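You operate a simulated robot arm through the tools that you are given. There is no shell and no other tool.

The job below is to be done with a simulated robot arm. You get a single attempt, and the scene is never put back.

Task
Turn the blanket control off, then unplug the blanket and park its plug.
Fine: dial and timer back to off; switch off before the plug is pulled; plug in its holder, grey lid shut.

It is judged by the outcome, as a careful person would: the job done as asked, and still so three seconds after it is handed in. It fails if anything else is knocked over, pushed out of place, dropped, spilled or broken. A push-on lid holds only when it is set on centred and level and pressed home; a screw cap is set on level and turned clockwise until tight. Flat cloth is picked up by pressing the open fingertips on it (5 to 10 N) and closing them slowly along it; thin cloth reads only 2 to 8 mm in the jaws.

Robot
A 6-joint arm with a two-finger parallel gripper, fixed in place. Base frame: the origin is at the foot of the arm, x ahead of it, y to its left, z up. Lengths are in m, angles in rad, forces in N, time in s.
Its first joint turns from -2.897 to 2.897 rad. Payload 3.43 kg.
Tool frame: the origin (TCP) lies between the finger pads and is the grasp point; the fingertips stand 0.034 m ahead of it; z points along the fingers, y is the line along which they close. Largest opening 0.128 m; finger width 0.024, thickness 0.012; the body of the gripper, 0.048 by 0.13 m, starts 0.096 m behind the TCP.
Orientation is told as [roll, pitch, yaw] about the base's x, y, z axes, in that order, counted from this pose: with the fingers straight down and closing along the base's y, the tool's x points along the base's -x, its y along +y and its z along -z.

Tools
- The arm moves only by the tool nudge_tool. Its argument "motion" is a list that holds one entry, the list of rows, each a list of 6 numbers: the shift along the tool's x, y, z in m, then the turn, a rotation vector about the tool's x, y, z in rad. In form: [[[x, y, z, rx, ry, rz], ...]]. A call has 1 to 20 rows; each row shifts and turns the commanded pose from where the row before left it, along the tool's axes as they then stand. "claw" is the finger opening in m, from 0 to 0.128, set as the call begins (left out, the last holds). Rows are played at 5 a second. More than 0.05 m and 0.15 rad between two rows, or a gripper value outside its range, and nothing of the call is played. A pose out of reach is approached as far as the arm can. The call stops where the force on the tool passes 50 N (or 10 N more than at its start, if that is more) or the arm is blocked; 0.2 s more then pass. The fingers move at their own pace (about 0.153 m/s each) and stop on an object; they squeeze with about 40 N. The grip force told is the motor's: it shows also when the fingers shut on nothing. Time passes only in rows, and 0.2 s behind the last, so rows that do not move let the fingers close. The reply holds the time, the measured pose of the TCP, the force on the tool along the base axes, the opening and the grip force, in the units named above and with some noise, with the torque about the TCP (base axes, N m) and any sound that the robot's microphone picked up.
- Cameras (640 x 400 px; columns grow to the right, rows downward): "scene" is fixed at [0.0499, 0.6483, 1.3497]; the picture's right is [-0.30, -0.95, 0.00], its down [-0.72, 0.23, -0.66] and it looks along [0.63, -0.20, -0.75] (base axes); focal length 363 px, centre (320, 200). "wrist" rides on the gripper at [0.076, -0.011, -0.16] in the tool frame; the picture's right is [0.15, 0.99, 0.00], its down [-0.88, 0.13, -0.46] and it looks along [-0.45, 0.07, 0.89] (tool axes); focal length 234 px, centre (320, 200). There is no depth. A picture from a camera that has moved, and an enlarged one, comes with that camera's place and axes in the base frame and with its lens.
- get_image(camera): a new picture of that camera. It takes no simulated time.
- close_up(camera, box): a new picture of the part [left, top, right, bottom] of that camera's present view, enlarged. It takes no simulated time.
- finish_job(): hands the job in; it is judged then, once.

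Places have to be worked out from the pictures, the camera data and where the tool is seen. Open the gripper and draw the arm clear of the work before you hand the job in, unless the task says otherwise.

The tools are called after "Emit:" as name(argument=value, ...) on one line, values as JSON. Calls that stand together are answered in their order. nudge_tool: Moves the arm, as the interface text tells. Its arguments: {"type":"object","properties":{"motion":{"type":"array"},"claw":{"type":"number"}},"required":["motion"]} The other tools are called the same way: get_image (camera) takes a picture; close_up (camera, box) takes an enlarged picture of a part of a camera's view; finish_job () hands the job in.

At the start:

```text
t: 0.0
eef_pos: [0.3729, 0.3978, 1.0047]
tcp_rot: [0.003, 0.001, 0.0]
force: [0.1, -0.1, 0.4]
wrist_torque: [0.0, 0.01, 0.01]
gripper_width: 0.1279
grasp_force: 0.0
```

scene: 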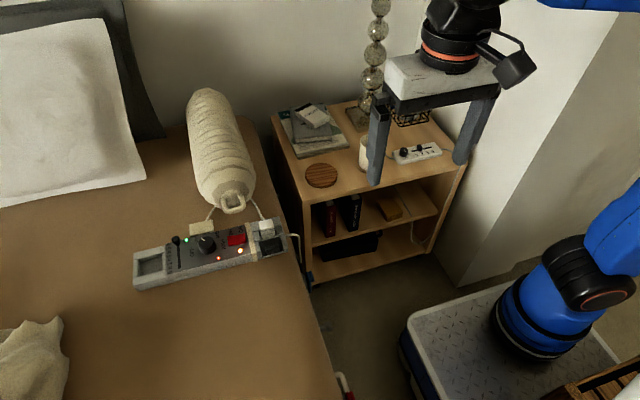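
wrist: 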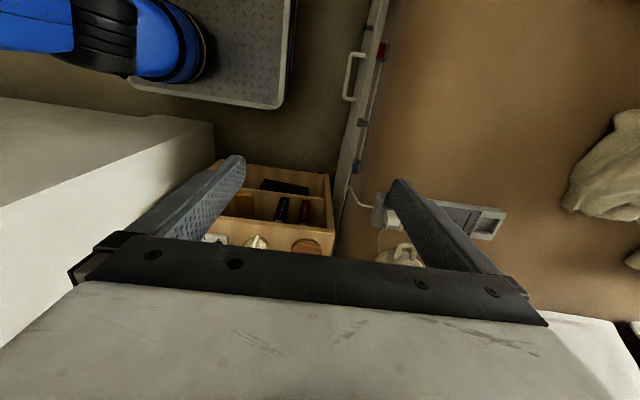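

I start by enlarging the control panel on the bed and the nightstand to see what the controls look like.

Emit:
close_up(camera="scene", box=[120, 190, 310, 300])

Emit:
close_up(camera="scene", box=[260, 80, 480, 220])

Emit:
close_up(camera="wrist", box=[330, 160, 530, 280])

```text
3.37 times, centred on (215, 245) of scene
camera zoom: at [0.0499, 0.6483, 1.3497], right [-0.3, -0.95, 0.0], down [-0.72, 0.23, -0.66], along [0.63, -0.2, -0.75], focal length 1222 px, centre (674, 48)
```

zoom: 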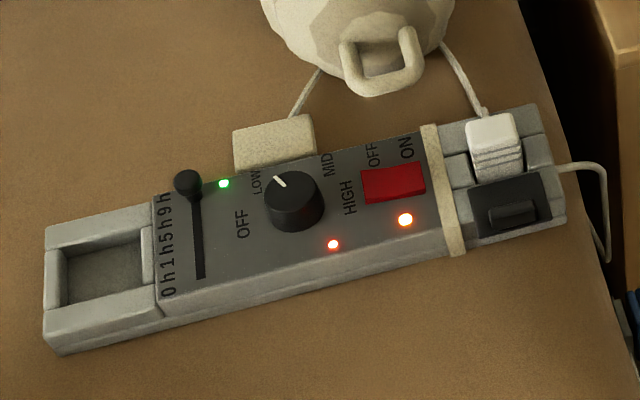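

```text
2.86 times, centred on (370, 150) of scene
camera zoom: at [0.0499, 0.6483, 1.3497], right [-0.3, -0.95, 0.0], down [-0.72, 0.23, -0.66], along [0.63, -0.2, -0.75], focal length 1037 px, centre (177, 343)
```

zoom: 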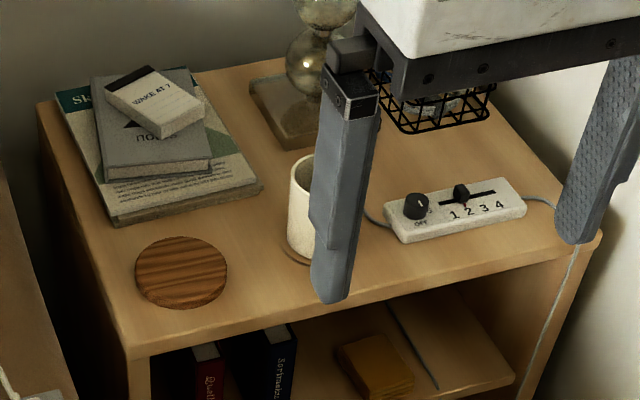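

```text
3.20 times, centred on (430, 220) of wrist
camera zoom: at [0.2967, 0.3863, 1.1655], right [-0.15, 0.99, 0.0], down [0.88, 0.13, 0.45], along [0.45, 0.07, -0.89], focal length 749 px, centre (-32, 136)
```

zoom: 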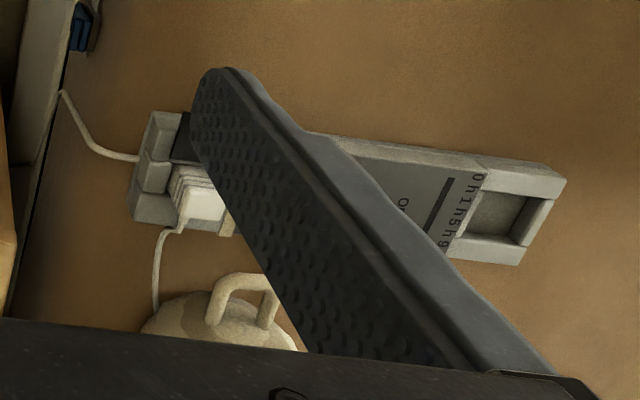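

The plug triangulates to about (0.57, 0.61, 0.685), with the control unit running toward +y from there on the bed. I'll move over it, staying high, so the wrist camera can see it.

Emit:
nudge_tool(motion=[[[-0.02, 0.035, 0.005, 0, 0, 0], [-0.02, 0.035, 0.005, 0, 0, 0], [-0.02, 0.035, 0.005, 0, 0, 0], [-0.02, 0.035, 0.005, 0, 0, 0], [-0.02, 0.035, 0.005, 0, 0, 0], [-0.02, 0.035, 0.005, 0, 0, 0], [-0.02, 0.035, 0.005, 0, 0, 0], [-0.02, 0.035, 0.005, 0, 0, 0], [-0.02, 0.035, 0.005, 0, 0, 0], [-0.02, 0.035, 0.005, 0, 0, 0]]])

Emit:
get_image(camera="wrist")

Emit:
get_image(camera="scene")

```text
t: 2.2
eef_pos: [0.5736, 0.747, 0.9561]
tcp_rot: [0.003, 0.0, 0.0]
force: [0.1, -1.2, 1.5]
wrist_torque: [0.11, -0.02, 0.0]
gripper_width: 0.1279
grasp_force: 0.1
```

```text
taken
camera wrist: at [0.4972, 0.7347, 1.1162], right [-0.15, 0.99, 0.0], down [0.88, 0.13, 0.46], along [0.45, 0.07, -0.89], focal length 234 px, centre (320, 200)
```

wrist: 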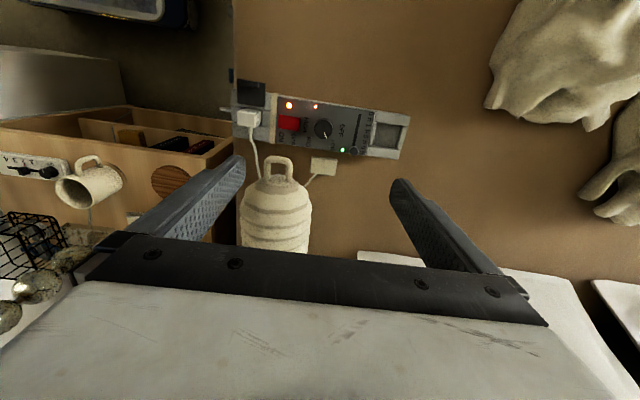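

```text
taken
```

scene: 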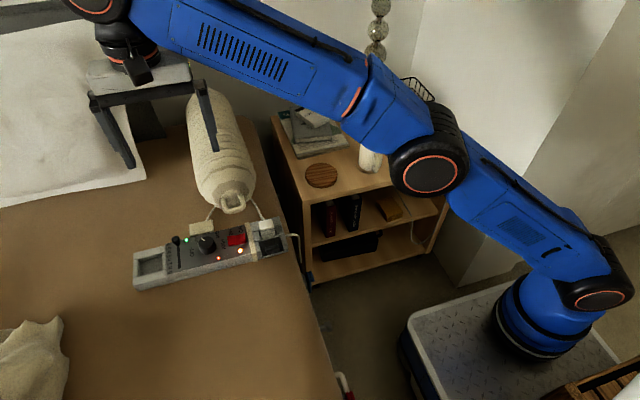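

Emit:
close_up(camera="wrist", box=[225, 60, 425, 185])

Emit:
close_up(camera="wrist", box=[225, 70, 305, 120])

Emit:
close_up(camera="scene", box=[240, 210, 304, 250])

Emit:
close_up(camera="scene", box=[130, 220, 226, 280])

```text
3.20 times, centred on (325, 122) of wrist
camera zoom: at [0.4972, 0.7347, 1.1162], right [-0.15, 0.99, 0.0], down [0.88, 0.13, 0.46], along [0.45, 0.07, -0.89], focal length 749 px, centre (304, 448)
```

zoom: 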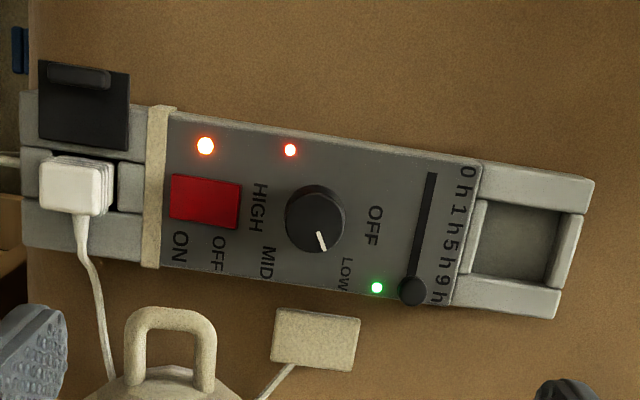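

```text
8.00 times, centred on (265, 95) of wrist
camera zoom: at [0.4972, 0.7347, 1.1162], right [-0.15, 0.99, 0.0], down [0.88, 0.13, 0.46], along [0.45, 0.07, -0.89], focal length 1873 px, centre (760, 1040)
```

zoom: 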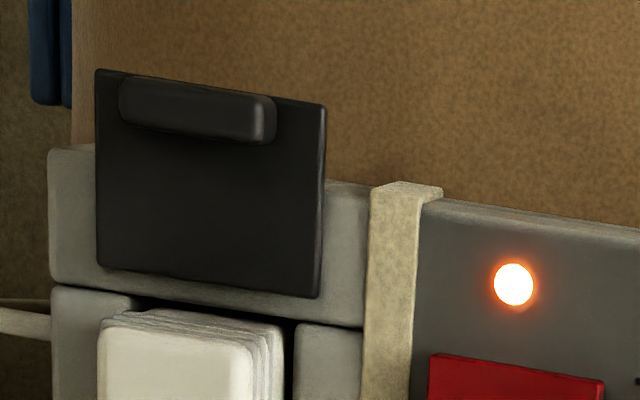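

```text
10.00 times, centred on (272, 230) of scene
camera zoom: at [0.0499, 0.6483, 1.3497], right [-0.3, -0.95, 0.0], down [-0.72, 0.23, -0.66], along [0.63, -0.2, -0.75], focal length 3629 px, centre (800, -100)
```

zoom: 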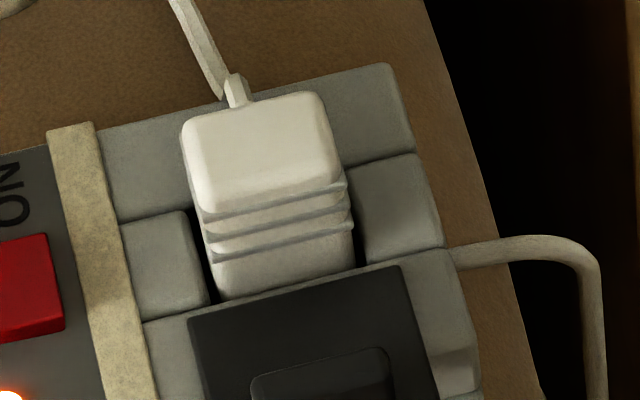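

```text
6.67 times, centred on (178, 250) of scene
camera zoom: at [0.0499, 0.6483, 1.3497], right [-0.3, -0.95, 0.0], down [-0.72, 0.23, -0.66], along [0.63, -0.2, -0.75], focal length 2420 px, centre (1267, -133)
```

zoom: 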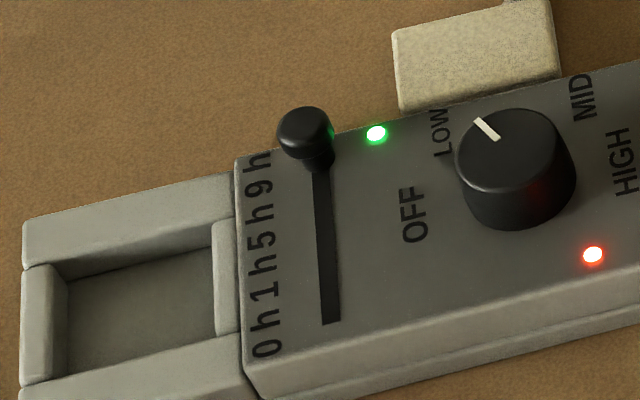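

The panel top triangulates to z≈0.644 and lies along base y. Dial at (0.570, 0.750), rocker (0.577, 0.687), slider knob (0.607, 0.818), plug (0.573, 0.616), and the empty holder recess at about (0.573, 0.882). The dark lid lies beside the plug. The holder sits at radius 1.05, so I'll test the reach above it.

Emit:
nudge_tool(motion=[[[0, 0.034, 0, 0, 0, 0], [0, 0.034, 0, 0, 0, 0], [0, 0.034, 0, 0, 0, 0], [0, 0.033, 0, 0, 0, 0], [0, 0, 0.03, 0, 0, 0], [0, 0, 0.03, 0, 0, 0], [0, 0, 0.03, 0, 0, 0], [0, 0, 0.03, 0, 0, 0], [0, 0, 0.03, 0, 0, 0], [0, 0, 0.03, 0, 0, 0], [0, 0, 0, 0, 0, 0]]])

Emit:
get_image(camera="wrist")

Emit:
get_image(camera="scene")

```text
t: 4.6
eef_pos: [0.5535, 0.7826, 0.7367]
tcp_rot: [0.001, 0.002, 0.001]
force: [0.9, -0.3, -0.3]
wrist_torque: [0.03, 0.0, -0.02]
gripper_width: 0.128
grasp_force: 0.1
out of reach, approached as far as the arm can: row 1, 2, 3, 4
```

```text
taken
camera wrist: at [0.4774, 0.7714, 0.8968], right [-0.15, 0.99, 0.0], down [0.88, 0.13, 0.45], along [0.45, 0.07, -0.89], focal length 234 px, centre (320, 200)
```

wrist: 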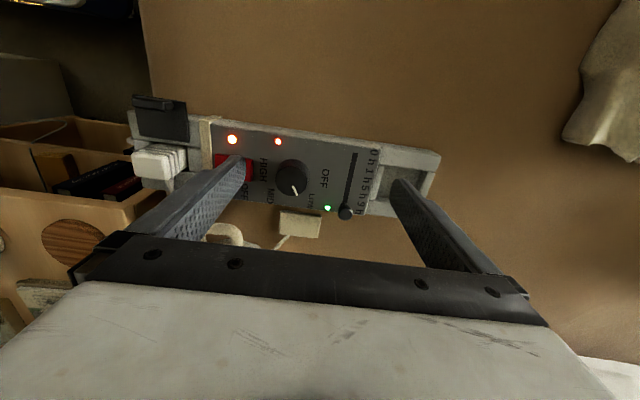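

```text
taken
```

scene: 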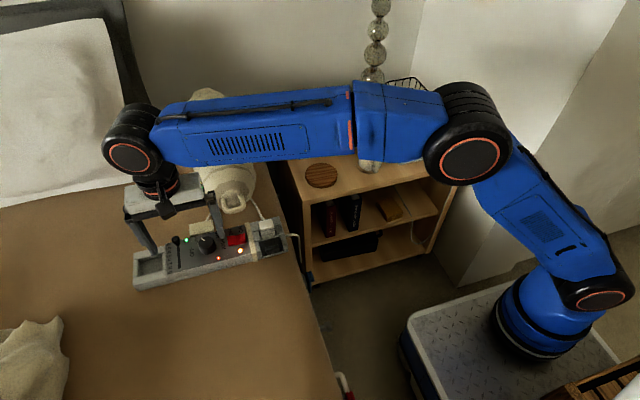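

The arm tops out at about 0.96 m radius with the tool straight down, so I'll need to lean the tool outward for the slider and holder. I'll enlarge the nearer view first.

Emit:
close_up(camera="wrist", box=[120, 80, 280, 180])

Emit:
close_up(camera="wrist", box=[260, 120, 452, 240])

Emit:
close_up(camera="scene", box=[210, 215, 306, 275])

```text
4.00 times, centred on (200, 130) of wrist
camera zoom: at [0.4774, 0.7714, 0.8968], right [-0.15, 0.99, 0.0], down [0.88, 0.13, 0.45], along [0.45, 0.07, -0.89], focal length 937 px, centre (800, 480)
```

zoom: 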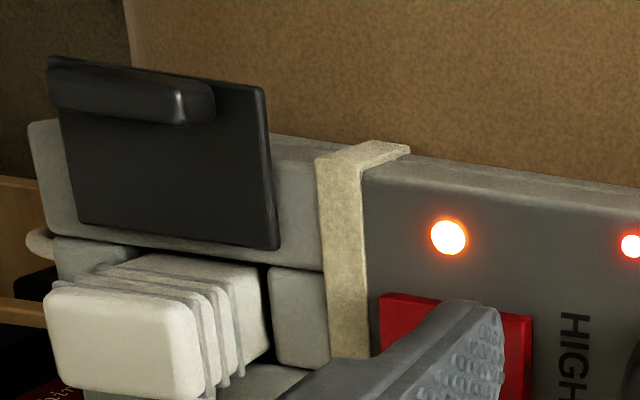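

```text
3.33 times, centred on (356, 180) of wrist
camera zoom: at [0.4774, 0.7714, 0.8968], right [-0.15, 0.99, 0.0], down [0.88, 0.13, 0.45], along [0.45, 0.07, -0.89], focal length 781 px, centre (200, 267)
```

zoom: 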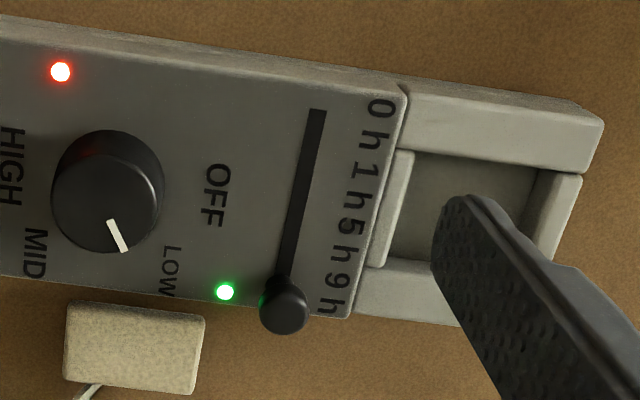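

```text
6.67 times, centred on (258, 245) of scene
camera zoom: at [0.0499, 0.6483, 1.3497], right [-0.3, -0.95, 0.0], down [-0.72, 0.23, -0.66], along [0.63, -0.2, -0.75], focal length 2420 px, centre (733, -100)
```

zoom: 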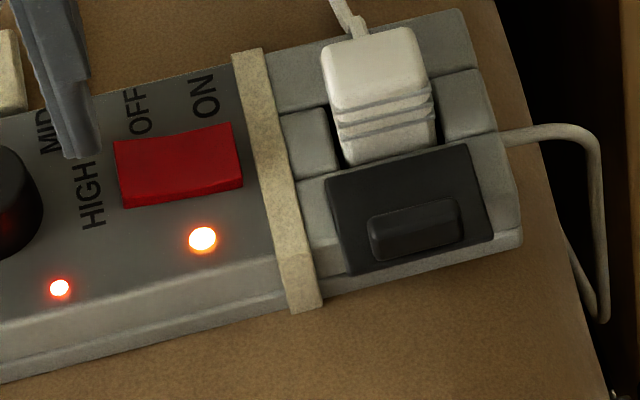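

The lid is a flat horizontal plate (x≈0.517–0.554, y≈0.59–0.64, z≈0.65) with a grip bar on its −x edge, so it looks like it slides over the socket. I'll enlarge the rocker and lid to check tilt and structure.

Emit:
close_up(camera="scene", box=[222, 226, 254, 246])

Emit:
close_up(camera="scene", box=[252, 234, 300, 264])

Emit:
close_up(camera="wrist", box=[275, 150, 323, 180])

```text
16.00 times, centred on (238, 236) of scene
camera zoom: at [0.0499, 0.6483, 1.3497], right [-0.3, -0.95, 0.0], down [-0.72, 0.23, -0.66], along [0.63, -0.2, -0.75], focal length 5807 px, centre (1632, -376)
```

zoom: 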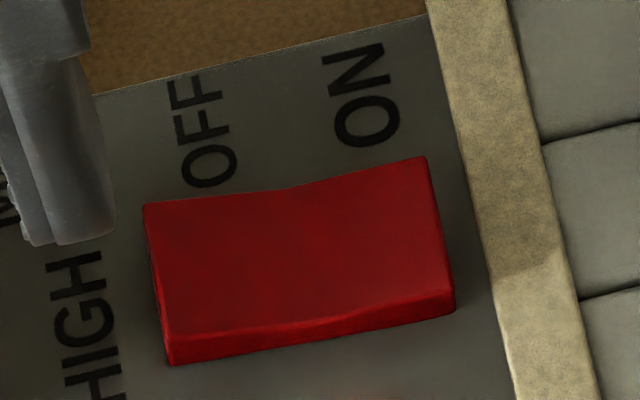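

```text
13.33 times, centred on (276, 249) of scene
camera zoom: at [0.0499, 0.6483, 1.3497], right [-0.3, -0.95, 0.0], down [-0.72, 0.23, -0.66], along [0.63, -0.2, -0.75], focal length 4839 px, centre (907, -453)
```

zoom: 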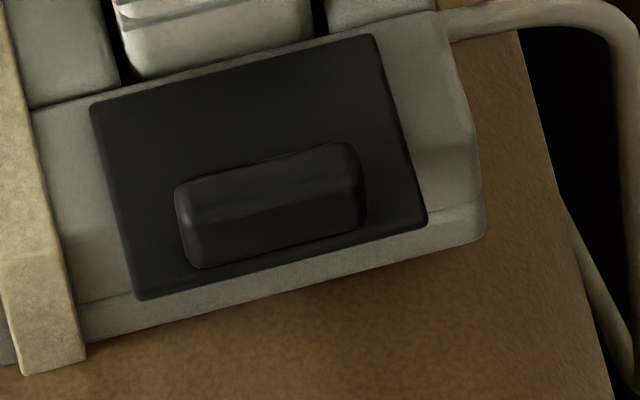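

```text
13.33 times, centred on (299, 165) of wrist
camera zoom: at [0.4774, 0.7714, 0.8968], right [-0.15, 0.99, 0.0], down [0.88, 0.13, 0.45], along [0.45, 0.07, -0.89], focal length 3122 px, centre (600, 667)
```

zoom: 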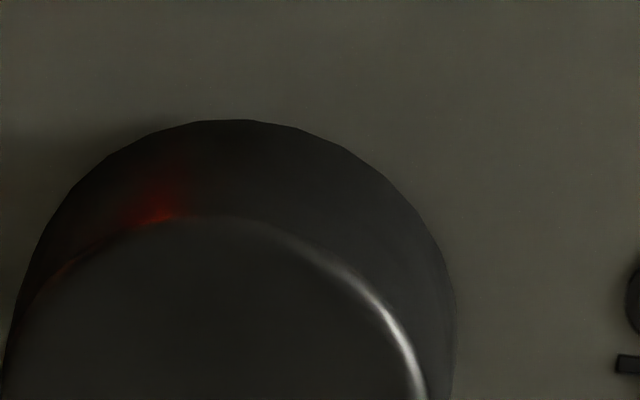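

Everything is consistent. I'll centre over the dial, staying clear above it, to refine its position in the wrist view.

Emit:
nudge_tool(motion=[[[-0.009, -0.015, -0.007, 0, 0, 0], [-0.009, -0.015, -0.006, 0, 0, 0], [0, 0, 0, 0, 0, 0]]])

Emit:
get_image(camera="wrist")

Emit:
close_up(camera="wrist", box=[240, 130, 400, 230])

```text
t: 5.4
eef_pos: [0.5722, 0.7511, 0.7491]
tcp_rot: [0.001, 0.001, 0.0]
force: [-0.9, -0.2, 0.0]
wrist_torque: [-0.05, -0.01, 0.01]
gripper_width: 0.1281
grasp_force: 0.1
```

```text
taken
camera wrist: at [0.4953, 0.7408, 0.9099], right [-0.15, 0.99, 0.0], down [0.88, 0.13, 0.45], along [0.45, 0.07, -0.89], focal length 234 px, centre (320, 200)
```

wrist: 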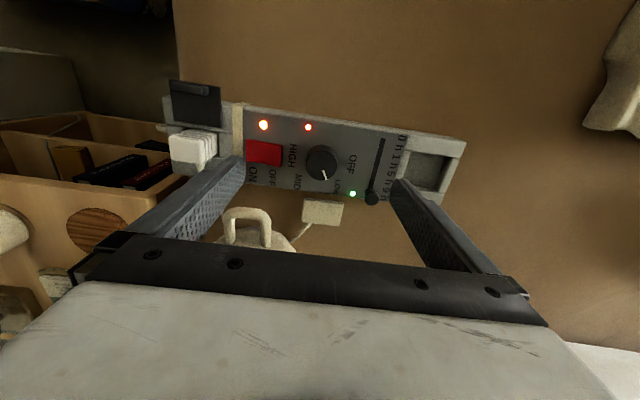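

```text
4.00 times, centred on (320, 180) of wrist
camera zoom: at [0.4953, 0.7408, 0.9099], right [-0.15, 0.99, 0.0], down [0.88, 0.13, 0.45], along [0.45, 0.07, -0.89], focal length 937 px, centre (320, 280)
```

zoom: 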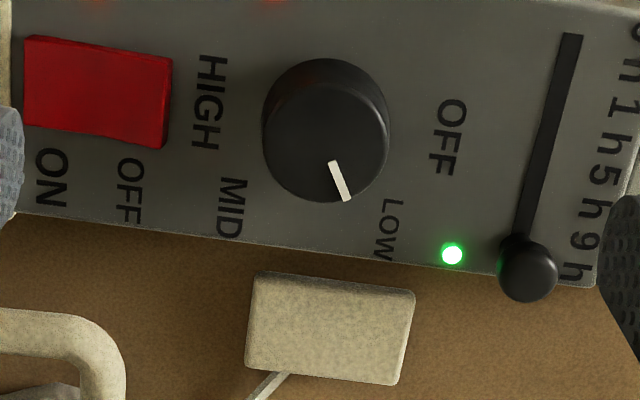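

The dial axis is at about (0.5755, 0.753), with its top at z≈0.672; the pointer is at LOW and OFF is 57–60° counter-clockwise seen from above. I'll narrow the fingers, centre on it and lower around the knob.

Emit:
nudge_tool(motion=[[[-0.0035, 0.0018, 0, 0, 0, 0], [0, 0, 0.02, 0, 0, 0], [0, 0, 0.02, 0, 0, 0], [0, 0, 0.015, 0, 0, 0], [0, 0, 0.008, 0, 0, 0], [0, 0, 0, 0, 0, 0]]], claw=0.056)

Emit:
get_image(camera="wrist")

Emit:
close_up(camera="scene", box=[130, 190, 290, 290])

```text
t: 6.8
eef_pos: [0.5746, 0.7547, 0.6862]
tcp_rot: [0.002, 0.003, 0.001]
force: [0.5, -0.7, 0.2]
wrist_torque: [0.03, 0.0, 0.01]
gripper_width: 0.0558
grasp_force: 0.2
```

```text
taken
camera wrist: at [0.4987, 0.743, 0.8471], right [-0.15, 0.99, 0.0], down [0.88, 0.13, 0.45], along [0.45, 0.07, -0.89], focal length 234 px, centre (320, 200)
```

wrist: 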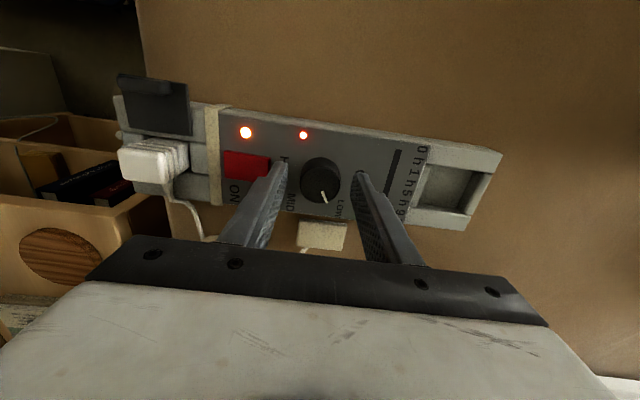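

```text
4.00 times, centred on (210, 240) of scene
camera zoom: at [0.0499, 0.6483, 1.3497], right [-0.3, -0.95, 0.0], down [-0.72, 0.23, -0.66], along [0.63, -0.2, -0.75], focal length 1452 px, centre (760, 40)
```

zoom: 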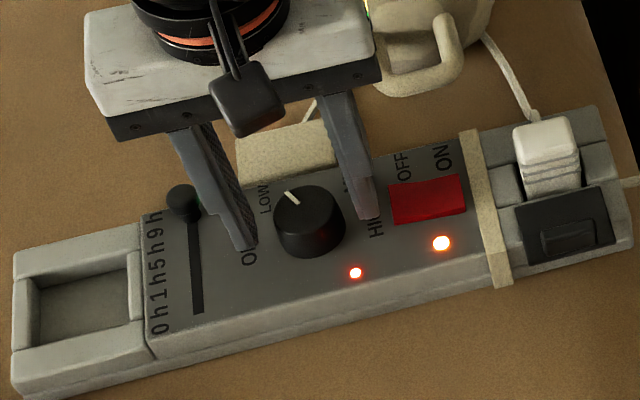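

The knob is centred between the fingers. Closing on it now.

Emit:
nudge_tool(motion=[[[0, 0, 0, 0, 0, 0], [0, 0, 0, 0, 0, 0], [0, 0, 0, 0, 0, 0]]], claw=0.02)

Emit:
close_up(camera="wrist", box=[240, 110, 400, 210])

```text
t: 7.6
eef_pos: [0.5745, 0.754, 0.6864]
tcp_rot: [0.002, 0.002, 0.0]
force: [0.7, 11.0, -1.4]
wrist_torque: [0.45, -0.11, 0.04]
gripper_width: 0.0354
grasp_force: 45.1
```

```text
4.00 times, centred on (320, 160) of wrist
camera zoom: at [0.4986, 0.7435, 0.8471], right [-0.15, 0.99, 0.0], down [0.88, 0.13, 0.45], along [0.45, 0.07, -0.89], focal length 937 px, centre (320, 360)
```

zoom: 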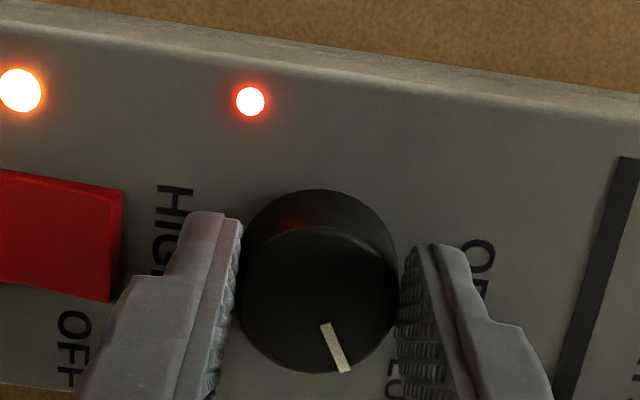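

Grip is firm at 35 mm width with a small side load. Turning the dial counter-clockwise about 60° to OFF.

Emit:
nudge_tool(motion=[[[0, 0.0005, 0, 0, 0, -0.13], [0, 0.0003, 0, 0, 0, -0.13], [0, 0, 0, 0, 0, -0.13], [0, 0, 0, 0, 0, -0.13], [0, 0, 0, 0, 0, -0.13], [0, 0, 0, 0, 0, -0.13], [0, 0, 0, 0, 0, -0.13], [0, 0, 0, 0, 0, -0.12], [0, 0, 0, 0, 0, 0]]])

Emit:
get_image(camera="wrist")

Emit:
close_up(camera="scene", box=[130, 190, 290, 290])

```text
t: 9.2
eef_pos: [0.5777, 0.7528, 0.6867]
tcp_rot: [-0.005, 0.004, 0.858]
force: [4.2, -22.0, 2.9]
wrist_torque: [-0.33, -0.9, -0.01]
gripper_width: 0.0353
grasp_force: 44.6
stopped in row 7: the force on the tool passed its limit at 52 N (the readings are from after the stop); the commanded pose is now the measured one
```

```text
taken
camera wrist: at [0.5356, 0.6883, 0.8475], right [-0.84, 0.54, 0.0], down [0.48, 0.75, 0.45], along [0.24, 0.38, -0.89], focal length 234 px, centre (320, 200)
```

wrist: 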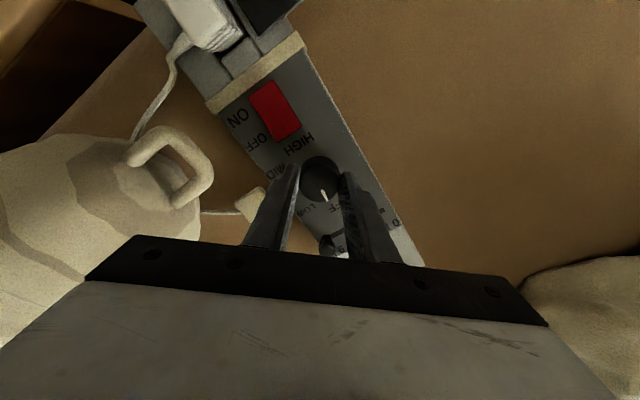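

```text
4.00 times, centred on (210, 240) of scene
camera zoom: at [0.0499, 0.6483, 1.3497], right [-0.3, -0.95, 0.0], down [-0.72, 0.23, -0.66], along [0.63, -0.2, -0.75], focal length 1452 px, centre (760, 40)
```

zoom: 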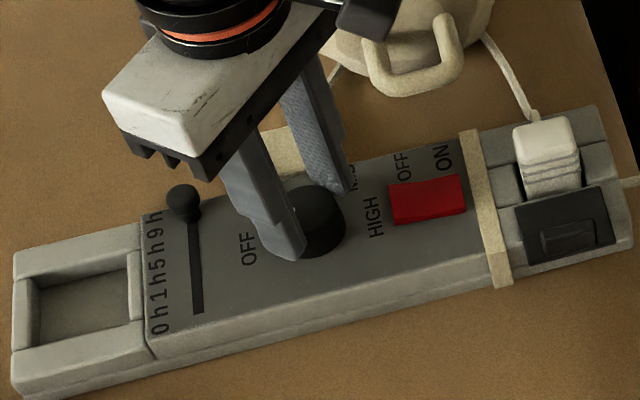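

The turn reached 49° before side load stopped it, and the lamps appear to have gone out. I'll release and look at the pointer.

Emit:
nudge_tool(motion=[[[0, 0, 0, 0, 0, 0], [0, 0, 0, 0, 0, 0]]], claw=0.056)

Emit:
close_up(camera="wrist", box=[240, 110, 400, 210])

Emit:
close_up(camera="scene", box=[130, 190, 290, 290])

```text
t: 9.8
eef_pos: [0.5755, 0.7535, 0.6862]
tcp_rot: [-0.003, 0.003, 0.859]
force: [-0.2, -0.2, 0.8]
wrist_torque: [-0.04, -0.01, 0.0]
gripper_width: 0.0563
grasp_force: 0.0
```

```text
4.00 times, centred on (320, 160) of wrist
camera zoom: at [0.5346, 0.6896, 0.8468], right [-0.84, 0.54, 0.0], down [0.48, 0.75, 0.45], along [0.24, 0.38, -0.89], focal length 937 px, centre (320, 360)
```

zoom: 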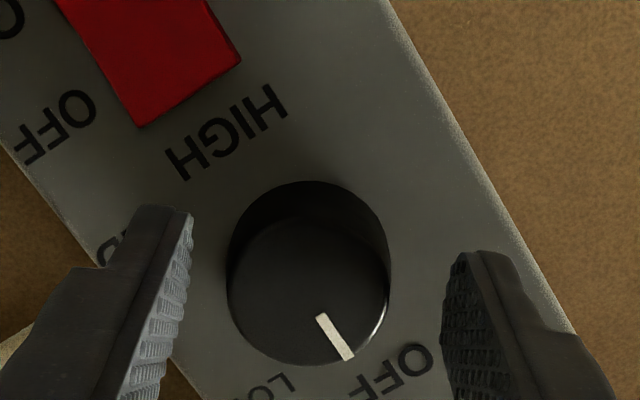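

```text
4.00 times, centred on (210, 240) of scene
camera zoom: at [0.0499, 0.6483, 1.3497], right [-0.3, -0.95, 0.0], down [-0.72, 0.23, -0.66], along [0.63, -0.2, -0.75], focal length 1452 px, centre (760, 40)
```

zoom: 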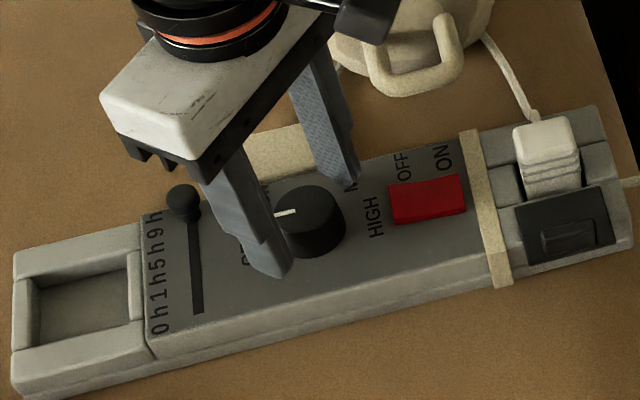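

The pointer now aligns with OFF and all lamps are out. I'll lift, close the fingers, turn to yaw 90°, and place the closed tips above the OFF end of the red rocker (y≈0.703).

Emit:
nudge_tool(motion=[[[0, 0, -0.04, 0, 0, 0], [0, 0, -0.04, 0, 0, 0], [0, 0, 0, 0, 0, -0.142], [0, 0, 0, 0, 0, -0.142], [0, 0, 0, 0, 0, -0.142], [0, 0, 0, 0, 0, -0.142], [0, 0, 0, 0, 0, -0.144], [0, 0, 0, 0, 0, 0]]])

Emit:
nudge_tool(motion=[[[0.025, -0.001, 0, 0, 0, 0], [0.025, 0, 0, 0, 0, 0], [0, 0, 0.03, 0, 0, 0], [0, 0, 0, 0, 0, 0]]], claw=0.0)

Emit:
get_image(camera="wrist")

Emit:
get_image(camera="scene")

```text
t: 11.6
eef_pos: [0.5753, 0.7525, 0.7669]
tcp_rot: [0.001, 0.004, 1.572]
force: [0.2, 0.3, 0.3]
wrist_torque: [-0.01, 0.0, 0.0]
gripper_width: 0.0562
grasp_force: 0.1
```

```text
t: 12.6
eef_pos: [0.5788, 0.703, 0.7368]
tcp_rot: [0.0, 0.001, 1.572]
force: [-0.5, 0.0, -0.5]
wrist_torque: [0.0, -0.02, 0.0]
gripper_width: 0.0
grasp_force: 32.9
```

```text
taken
camera wrist: at [0.5879, 0.6281, 0.8959], right [-0.99, -0.15, 0.0], down [-0.13, 0.88, 0.45], along [-0.07, 0.45, -0.89], focal length 234 px, centre (320, 200)
```

wrist: 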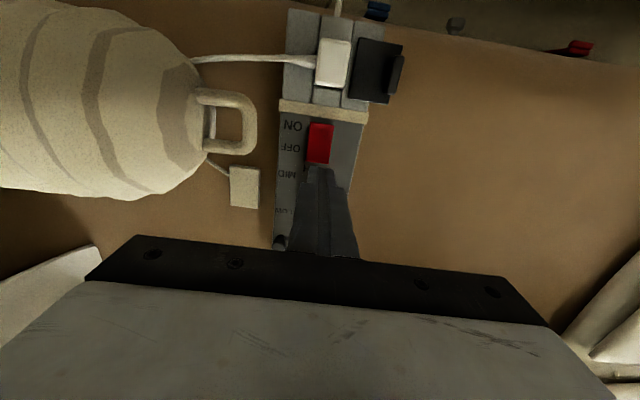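

```text
taken
```

scene: 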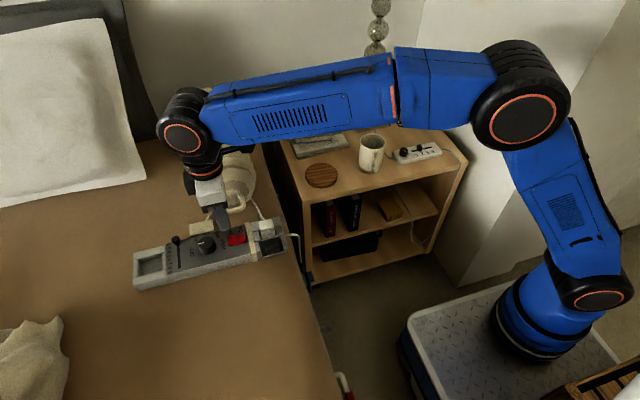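

Fingertips are above the rocker's OFF half. Lowering close to it, then in small steps.

Emit:
nudge_tool(motion=[[[0, 0, 0.02, 0, 0, 0], [0, 0, 0.015, 0, 0, 0], [0, 0, 0.003, 0, 0, 0], [0, 0, 0.003, 0, 0, 0], [0, 0, 0, 0, 0, 0]]])

Emit:
close_up(camera="scene", box=[190, 210, 270, 260])

Emit:
close_up(camera="wrist", box=[260, 60, 420, 160])

```text
t: 13.8
eef_pos: [0.5772, 0.7028, 0.6956]
tcp_rot: [-0.001, 0.004, 1.571]
force: [0.6, -0.6, -0.1]
wrist_torque: [-0.04, 0.03, 0.01]
gripper_width: 0.0
grasp_force: 33.4
```

```text
8.00 times, centred on (230, 235) of scene
camera zoom: at [0.0499, 0.6483, 1.3497], right [-0.3, -0.95, 0.0], down [-0.72, 0.23, -0.66], along [0.63, -0.2, -0.75], focal length 2904 px, centre (1040, -80)
```

zoom: 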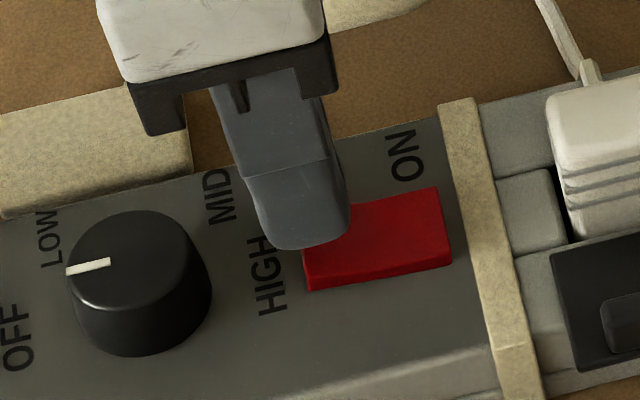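

```text
4.00 times, centred on (340, 110) of wrist
camera zoom: at [0.5877, 0.6282, 0.8557], right [-0.99, -0.15, 0.0], down [-0.13, 0.88, 0.45], along [-0.07, 0.45, -0.89], focal length 937 px, centre (240, 560)
```

zoom: 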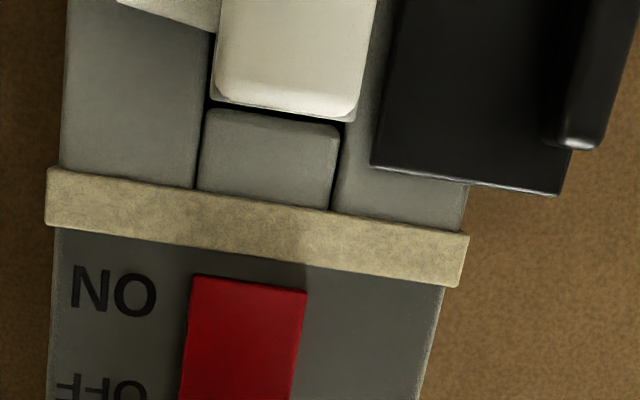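

The dial pointer lines up with OFF. Continuing down in 2 mm steps onto the OFF end of the rocker.

Emit:
nudge_tool(motion=[[[0, 0, 0.002, 0, 0, 0], [0, 0, 0.002, 0, 0, 0], [0, 0, 0.002, 0, 0, 0], [0, 0, 0.002, 0, 0, 0]]])

Emit:
close_up(camera="scene", box=[190, 210, 270, 260])

```text
t: 14.8
eef_pos: [0.5772, 0.7042, 0.6882]
tcp_rot: [0.001, 0.004, 1.57]
force: [0.6, 0.7, -0.4]
wrist_torque: [0.03, 0.01, 0.01]
gripper_width: 0.0
grasp_force: 33.2
```

```text
8.00 times, centred on (230, 235) of scene
camera zoom: at [0.0499, 0.6483, 1.3497], right [-0.3, -0.95, 0.0], down [-0.72, 0.23, -0.66], along [0.63, -0.2, -0.75], focal length 2904 px, centre (1040, -80)
```

zoom: 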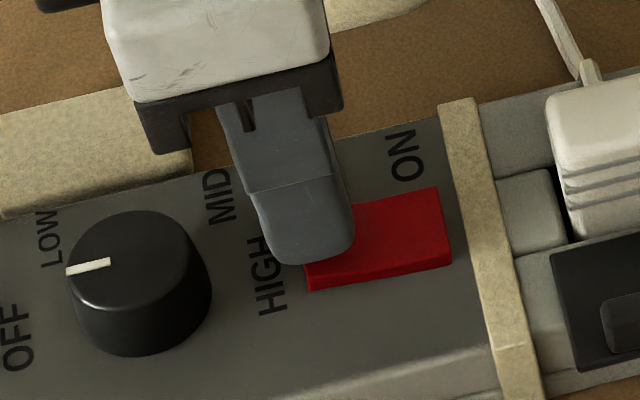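

No contact yet (tip at about z 0.654). Continuing in 1.5 mm steps.

Emit:
nudge_tool(motion=[[[0, 0, 0.0015, 0, 0, 0], [0, 0, 0.0015, 0, 0, 0], [0, 0, 0.0015, 0, 0, 0]]])

Emit:
close_up(camera="scene", box=[190, 210, 270, 260])

```text
t: 15.6
eef_pos: [0.5775, 0.7034, 0.684]
tcp_rot: [0.001, 0.004, 1.57]
force: [-0.1, 0.0, -1.0]
wrist_torque: [0.02, 0.03, 0.02]
gripper_width: 0.0
grasp_force: 33.2
```

```text
8.00 times, centred on (230, 235) of scene
camera zoom: at [0.0499, 0.6483, 1.3497], right [-0.3, -0.95, 0.0], down [-0.72, 0.23, -0.66], along [0.63, -0.2, -0.75], focal length 2904 px, centre (1040, -80)
```

zoom: 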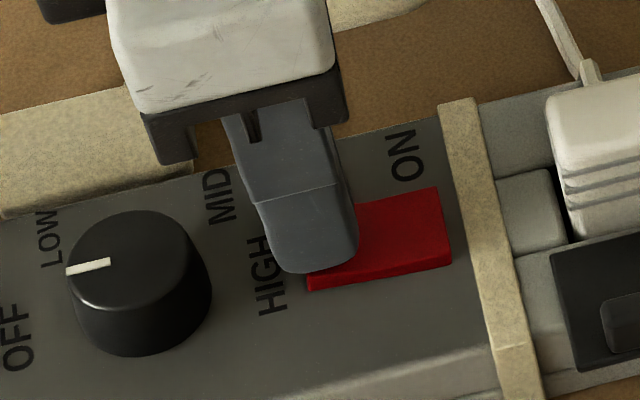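

Emit:
nudge_tool(motion=[[[0, 0, 0.0015, 0, 0, 0], [0, 0, 0.0015, 0, 0, 0]]])

Emit:
close_up(camera="scene", box=[190, 210, 270, 260])

```text
t: 16.2
eef_pos: [0.578, 0.7035, 0.6798]
tcp_rot: [0.0, 0.002, 1.57]
force: [-0.3, 0.1, 0.3]
wrist_torque: [0.01, -0.06, 0.02]
gripper_width: 0.0001
grasp_force: 32.5
```

```text
8.00 times, centred on (230, 235) of scene
camera zoom: at [0.0499, 0.6483, 1.3497], right [-0.3, -0.95, 0.0], down [-0.72, 0.23, -0.66], along [0.63, -0.2, -0.75], focal length 2904 px, centre (1040, -80)
```

zoom: 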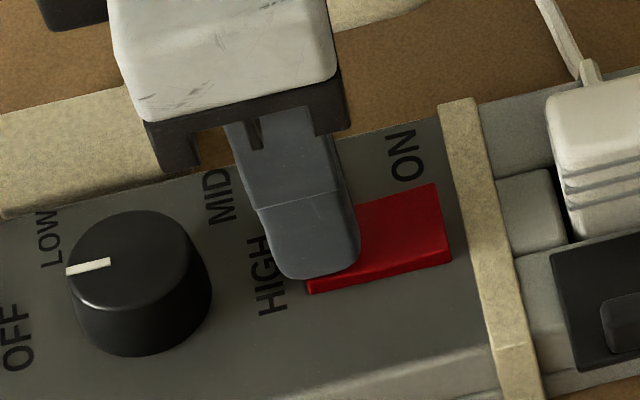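

The rocker is starting to tip (its ON end is rising). Continuing.

Emit:
nudge_tool(motion=[[[0, 0, 0.0015, 0, 0, 0], [0, 0, 0.0015, 0, 0, 0]]])

Emit:
close_up(camera="scene", box=[190, 210, 270, 260])

```text
t: 16.8
eef_pos: [0.5779, 0.7035, 0.6782]
tcp_rot: [0.0, 0.0, 1.57]
force: [-0.9, -0.6, 16.6]
wrist_torque: [-0.23, 0.04, 0.05]
gripper_width: 0.0
grasp_force: 32.8
```

```text
8.00 times, centred on (230, 235) of scene
camera zoom: at [0.0499, 0.6483, 1.3497], right [-0.3, -0.95, 0.0], down [-0.72, 0.23, -0.66], along [0.63, -0.2, -0.75], focal length 2904 px, centre (1040, -80)
```

zoom: 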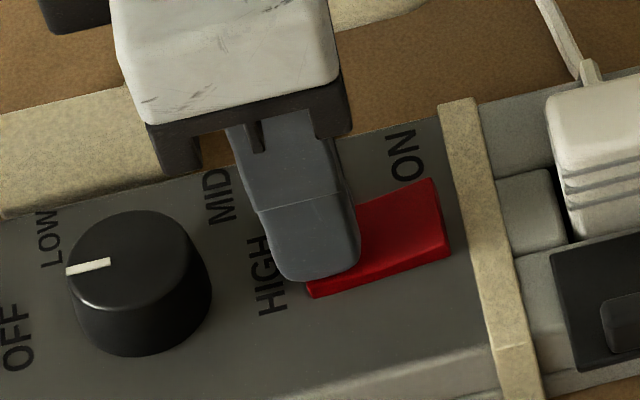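

The rocker has flipped with 17 N contact force. I'll lift off and check it stays in OFF.

Emit:
nudge_tool(motion=[[[0, 0, -0.03, 0, 0, 0], [0, 0, -0.04, 0, 0, 0], [0, 0, 0, 0, 0, 0]]])

Emit:
close_up(camera="scene", box=[190, 210, 270, 260])

Emit:
get_image(camera="wrist")

```text
t: 17.6
eef_pos: [0.5782, 0.7026, 0.748]
tcp_rot: [0.0, 0.003, 1.572]
force: [0.4, 1.0, -0.3]
wrist_torque: [-0.01, -0.02, 0.03]
gripper_width: 0.0002
grasp_force: 32.5
```

```text
8.00 times, centred on (230, 235) of scene
camera zoom: at [0.0499, 0.6483, 1.3497], right [-0.3, -0.95, 0.0], down [-0.72, 0.23, -0.66], along [0.63, -0.2, -0.75], focal length 2904 px, centre (1040, -80)
```

zoom: 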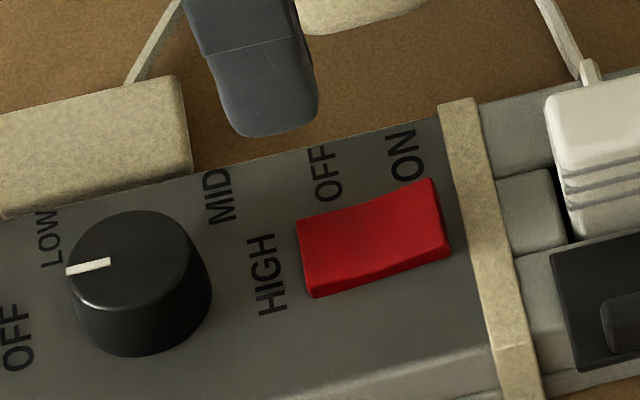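

```text
taken
camera wrist: at [0.5888, 0.6275, 0.9076], right [-0.99, -0.15, 0.0], down [-0.13, 0.88, 0.45], along [-0.07, 0.45, -0.89], focal length 234 px, centre (320, 200)
```

wrist: 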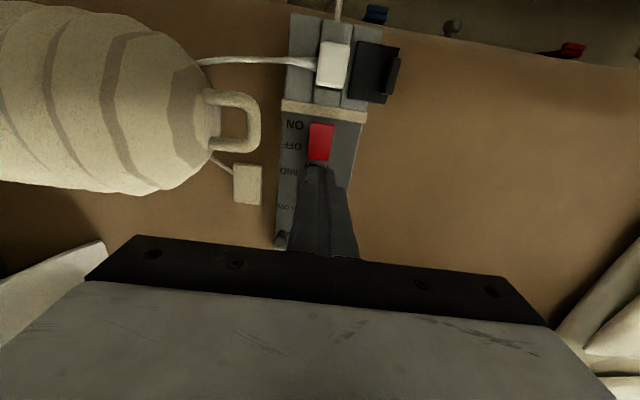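

The rocker is now in OFF with its OFF end down. Next comes the timer: I'll lean the tool outward (toward +y, about 20°) and move to the +x side of the slider knob, staying above it.

Emit:
nudge_tool(motion=[[[0, 0, -0.01, 0, -0.12, 0], [0, 0, 0, 0, -0.12, 0], [0, 0, 0, 0, -0.11, 0], [-0.0245, -0.01475, 0.009, 0, 0, 0], [-0.0245, -0.01475, 0.009, 0, 0, 0], [-0.0245, -0.01475, 0.009, 0, 0, 0], [-0.0245, -0.01475, 0.009, 0, 0, 0], [0, 0, 0, 0, 0, 0]]])

Emit:
get_image(camera="wrist")

Emit:
get_image(camera="scene")

```text
t: 19.4
eef_pos: [0.638, 0.8085, 0.7562]
tcp_rot: [0.0, -0.348, 1.57]
force: [1.0, 0.2, 0.7]
wrist_torque: [0.02, -0.03, 0.02]
gripper_width: 0.0001
grasp_force: 33.2
```

```text
taken
camera wrist: at [0.6486, 0.6828, 0.8816], right [-0.99, -0.14, -0.05], down [-0.13, 0.67, 0.73], along [-0.07, 0.73, -0.68], focal length 234 px, centre (320, 200)
```

wrist: 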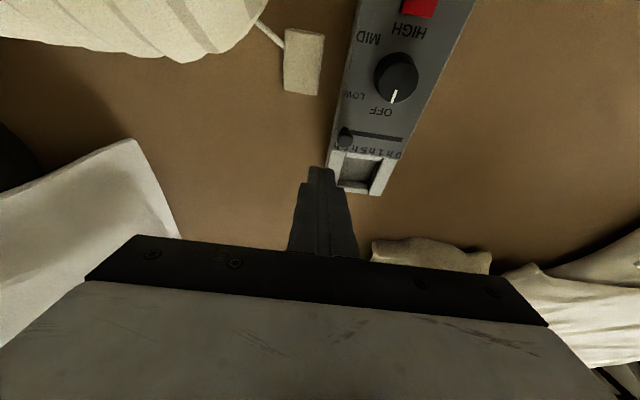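

```text
taken
```

scene: 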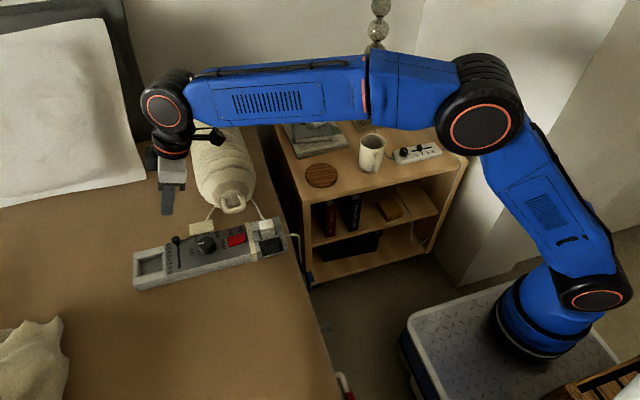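

The leaned pose is reachable. I'll check the slider and holder in an enlarged view before going down.

Emit:
close_up(camera="wrist", box=[280, 90, 440, 210])

```text
3.33 times, centred on (360, 150) of wrist
camera zoom: at [0.6486, 0.6828, 0.8816], right [-0.99, -0.14, -0.05], down [-0.13, 0.67, 0.73], along [-0.07, 0.73, -0.68], focal length 781 px, centre (187, 367)
```

zoom: 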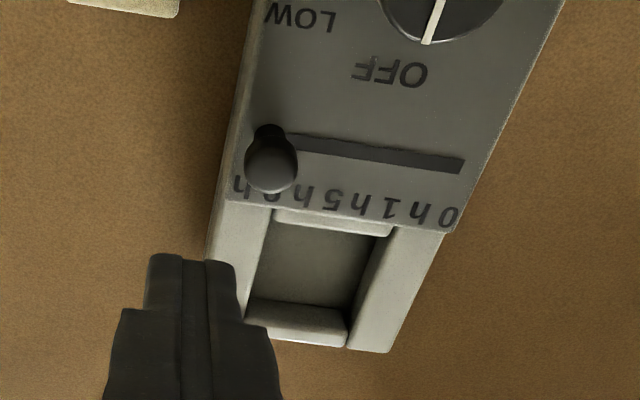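

Slider knob is at about x 0.61, y 0.817. I'll lower the closed fingertips beside it on the +x side.

Emit:
nudge_tool(motion=[[[0.006, -0.003, 0.0156, 0, 0, 0], [0.006, -0.003, 0.0156, 0, 0, 0], [0.006, 0, 0.0156, 0, 0, 0], [0.0064, 0, 0.0156, 0, 0, 0], [0, 0, 0, 0, 0, 0]]])

Emit:
close_up(camera="wrist", box=[280, 90, 440, 210])

Emit:
close_up(camera="scene", box=[130, 190, 258, 270])

```text
t: 20.6
eef_pos: [0.6432, 0.8058, 0.6898]
tcp_rot: [0.0, -0.347, 1.572]
force: [-0.4, -0.2, 0.8]
wrist_torque: [0.01, 0.0, -0.01]
gripper_width: 0.0001
grasp_force: 32.9
```

```text
3.33 times, centred on (360, 150) of wrist
camera zoom: at [0.6539, 0.6805, 0.8145], right [-0.99, -0.14, -0.05], down [-0.13, 0.67, 0.73], along [-0.07, 0.73, -0.68], focal length 781 px, centre (187, 367)
```

zoom: 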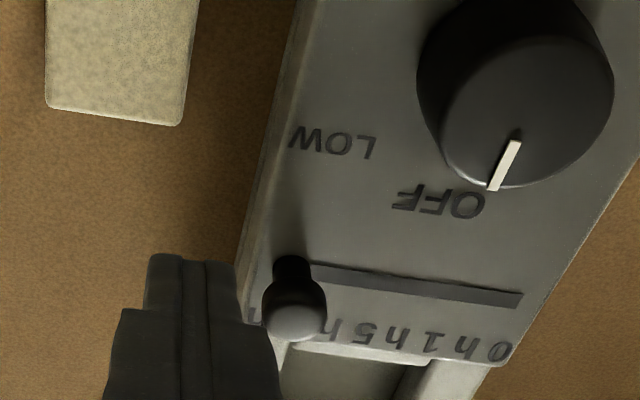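

```text
5.00 times, centred on (194, 230) of scene
camera zoom: at [0.0499, 0.6483, 1.3497], right [-0.3, -0.95, 0.0], down [-0.72, 0.23, -0.66], along [0.63, -0.2, -0.75], focal length 1815 px, centre (950, 50)
```

zoom: 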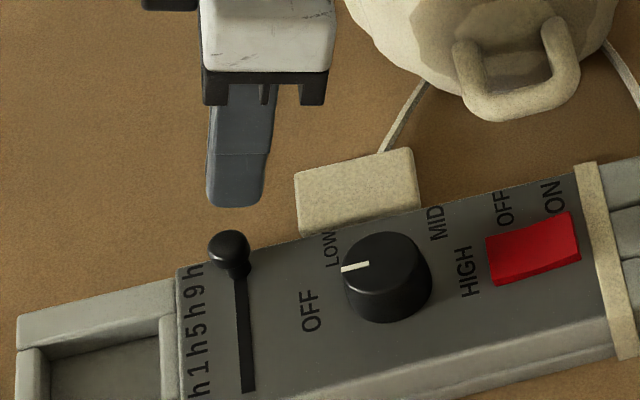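

Fingertip is beside the knob at the right height. Pushing it in −x toward 0h, first 60 mm.

Emit:
nudge_tool(motion=[[[0, 0.01, 0, 0, 0, 0], [0, 0.01, 0, 0, 0, 0], [0, 0.01, 0, 0, 0, 0], [0, 0.01, 0, 0, 0, 0], [0, 0.01, 0, 0, 0, 0], [0, 0.01, 0, 0, 0, 0], [0, 0, 0, 0, 0, 0]]])

Emit:
close_up(camera="wrist", box=[280, 90, 440, 210])

Emit:
close_up(camera="scene", box=[130, 210, 258, 290])

```text
t: 22.2
eef_pos: [0.5821, 0.8067, 0.6891]
tcp_rot: [-0.001, -0.347, 1.572]
force: [1.3, 0.1, -0.8]
wrist_torque: [-0.03, -0.03, -0.04]
gripper_width: 0.0
grasp_force: 33.2
```

```text
3.33 times, centred on (360, 150) of wrist
camera zoom: at [0.5935, 0.6807, 0.8141], right [-0.99, -0.14, -0.05], down [-0.13, 0.67, 0.73], along [-0.07, 0.73, -0.68], focal length 781 px, centre (187, 367)
```

zoom: 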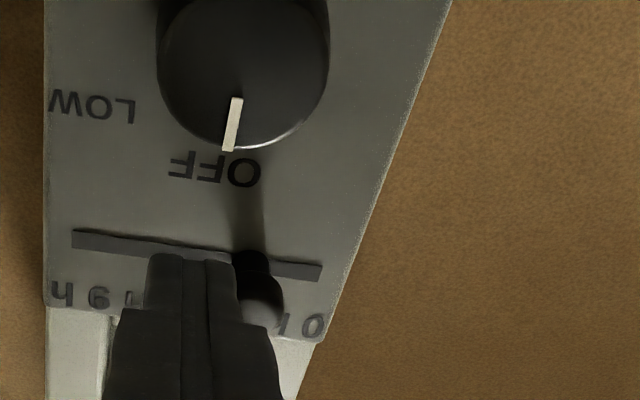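

```text
5.00 times, centred on (194, 250) of scene
camera zoom: at [0.0499, 0.6483, 1.3497], right [-0.3, -0.95, 0.0], down [-0.72, 0.23, -0.66], along [0.63, -0.2, -0.75], focal length 1815 px, centre (950, -50)
```

zoom: 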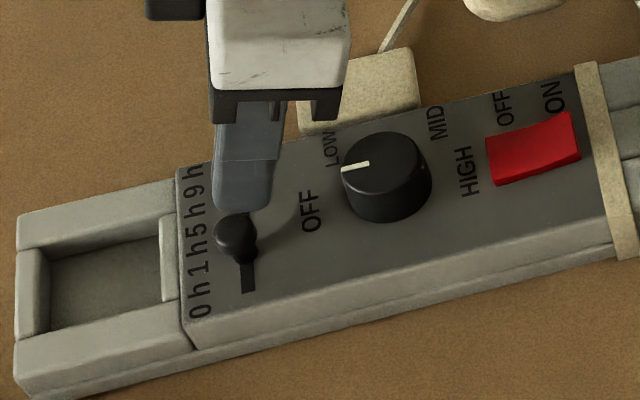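

The slider is moving well; roughly 15 mm remain. Continuing in small steps.

Emit:
nudge_tool(motion=[[[0, 0.005, 0, 0, 0, 0], [0, 0.003, 0, 0, 0, 0], [0, 0.002, 0, 0, 0, 0], [0, 0, 0, 0, 0, 0]]])

Emit:
close_up(camera="wrist", box=[280, 90, 440, 210])

Emit:
close_up(camera="scene", box=[150, 240, 198, 270])

```text
t: 23.2
eef_pos: [0.5724, 0.8064, 0.6903]
tcp_rot: [-0.001, -0.348, 1.57]
force: [-0.6, 0.3, -0.8]
wrist_torque: [0.0, 0.0, -0.02]
gripper_width: 0.0001
grasp_force: 33.0
```

```text
3.33 times, centred on (360, 150) of wrist
camera zoom: at [0.5832, 0.6809, 0.8148], right [-0.99, -0.14, -0.05], down [-0.13, 0.67, 0.73], along [-0.07, 0.73, -0.68], focal length 781 px, centre (187, 367)
```

zoom: 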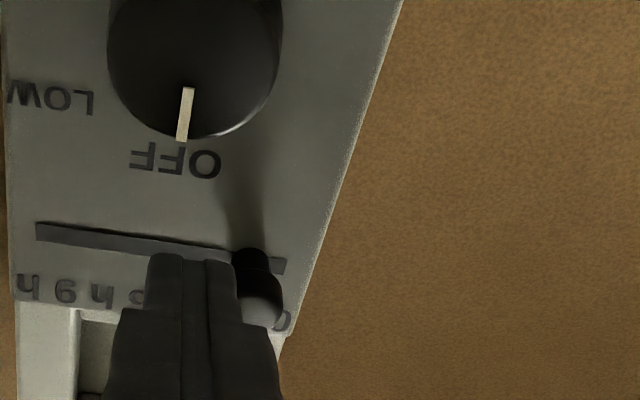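

```text
13.33 times, centred on (174, 255) of scene
camera zoom: at [0.0499, 0.6483, 1.3497], right [-0.3, -0.95, 0.0], down [-0.72, 0.23, -0.66], along [0.63, -0.2, -0.75], focal length 4839 px, centre (2267, -533)
```

zoom: 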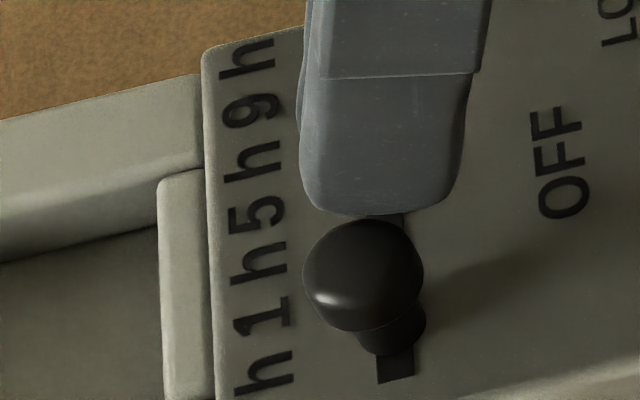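

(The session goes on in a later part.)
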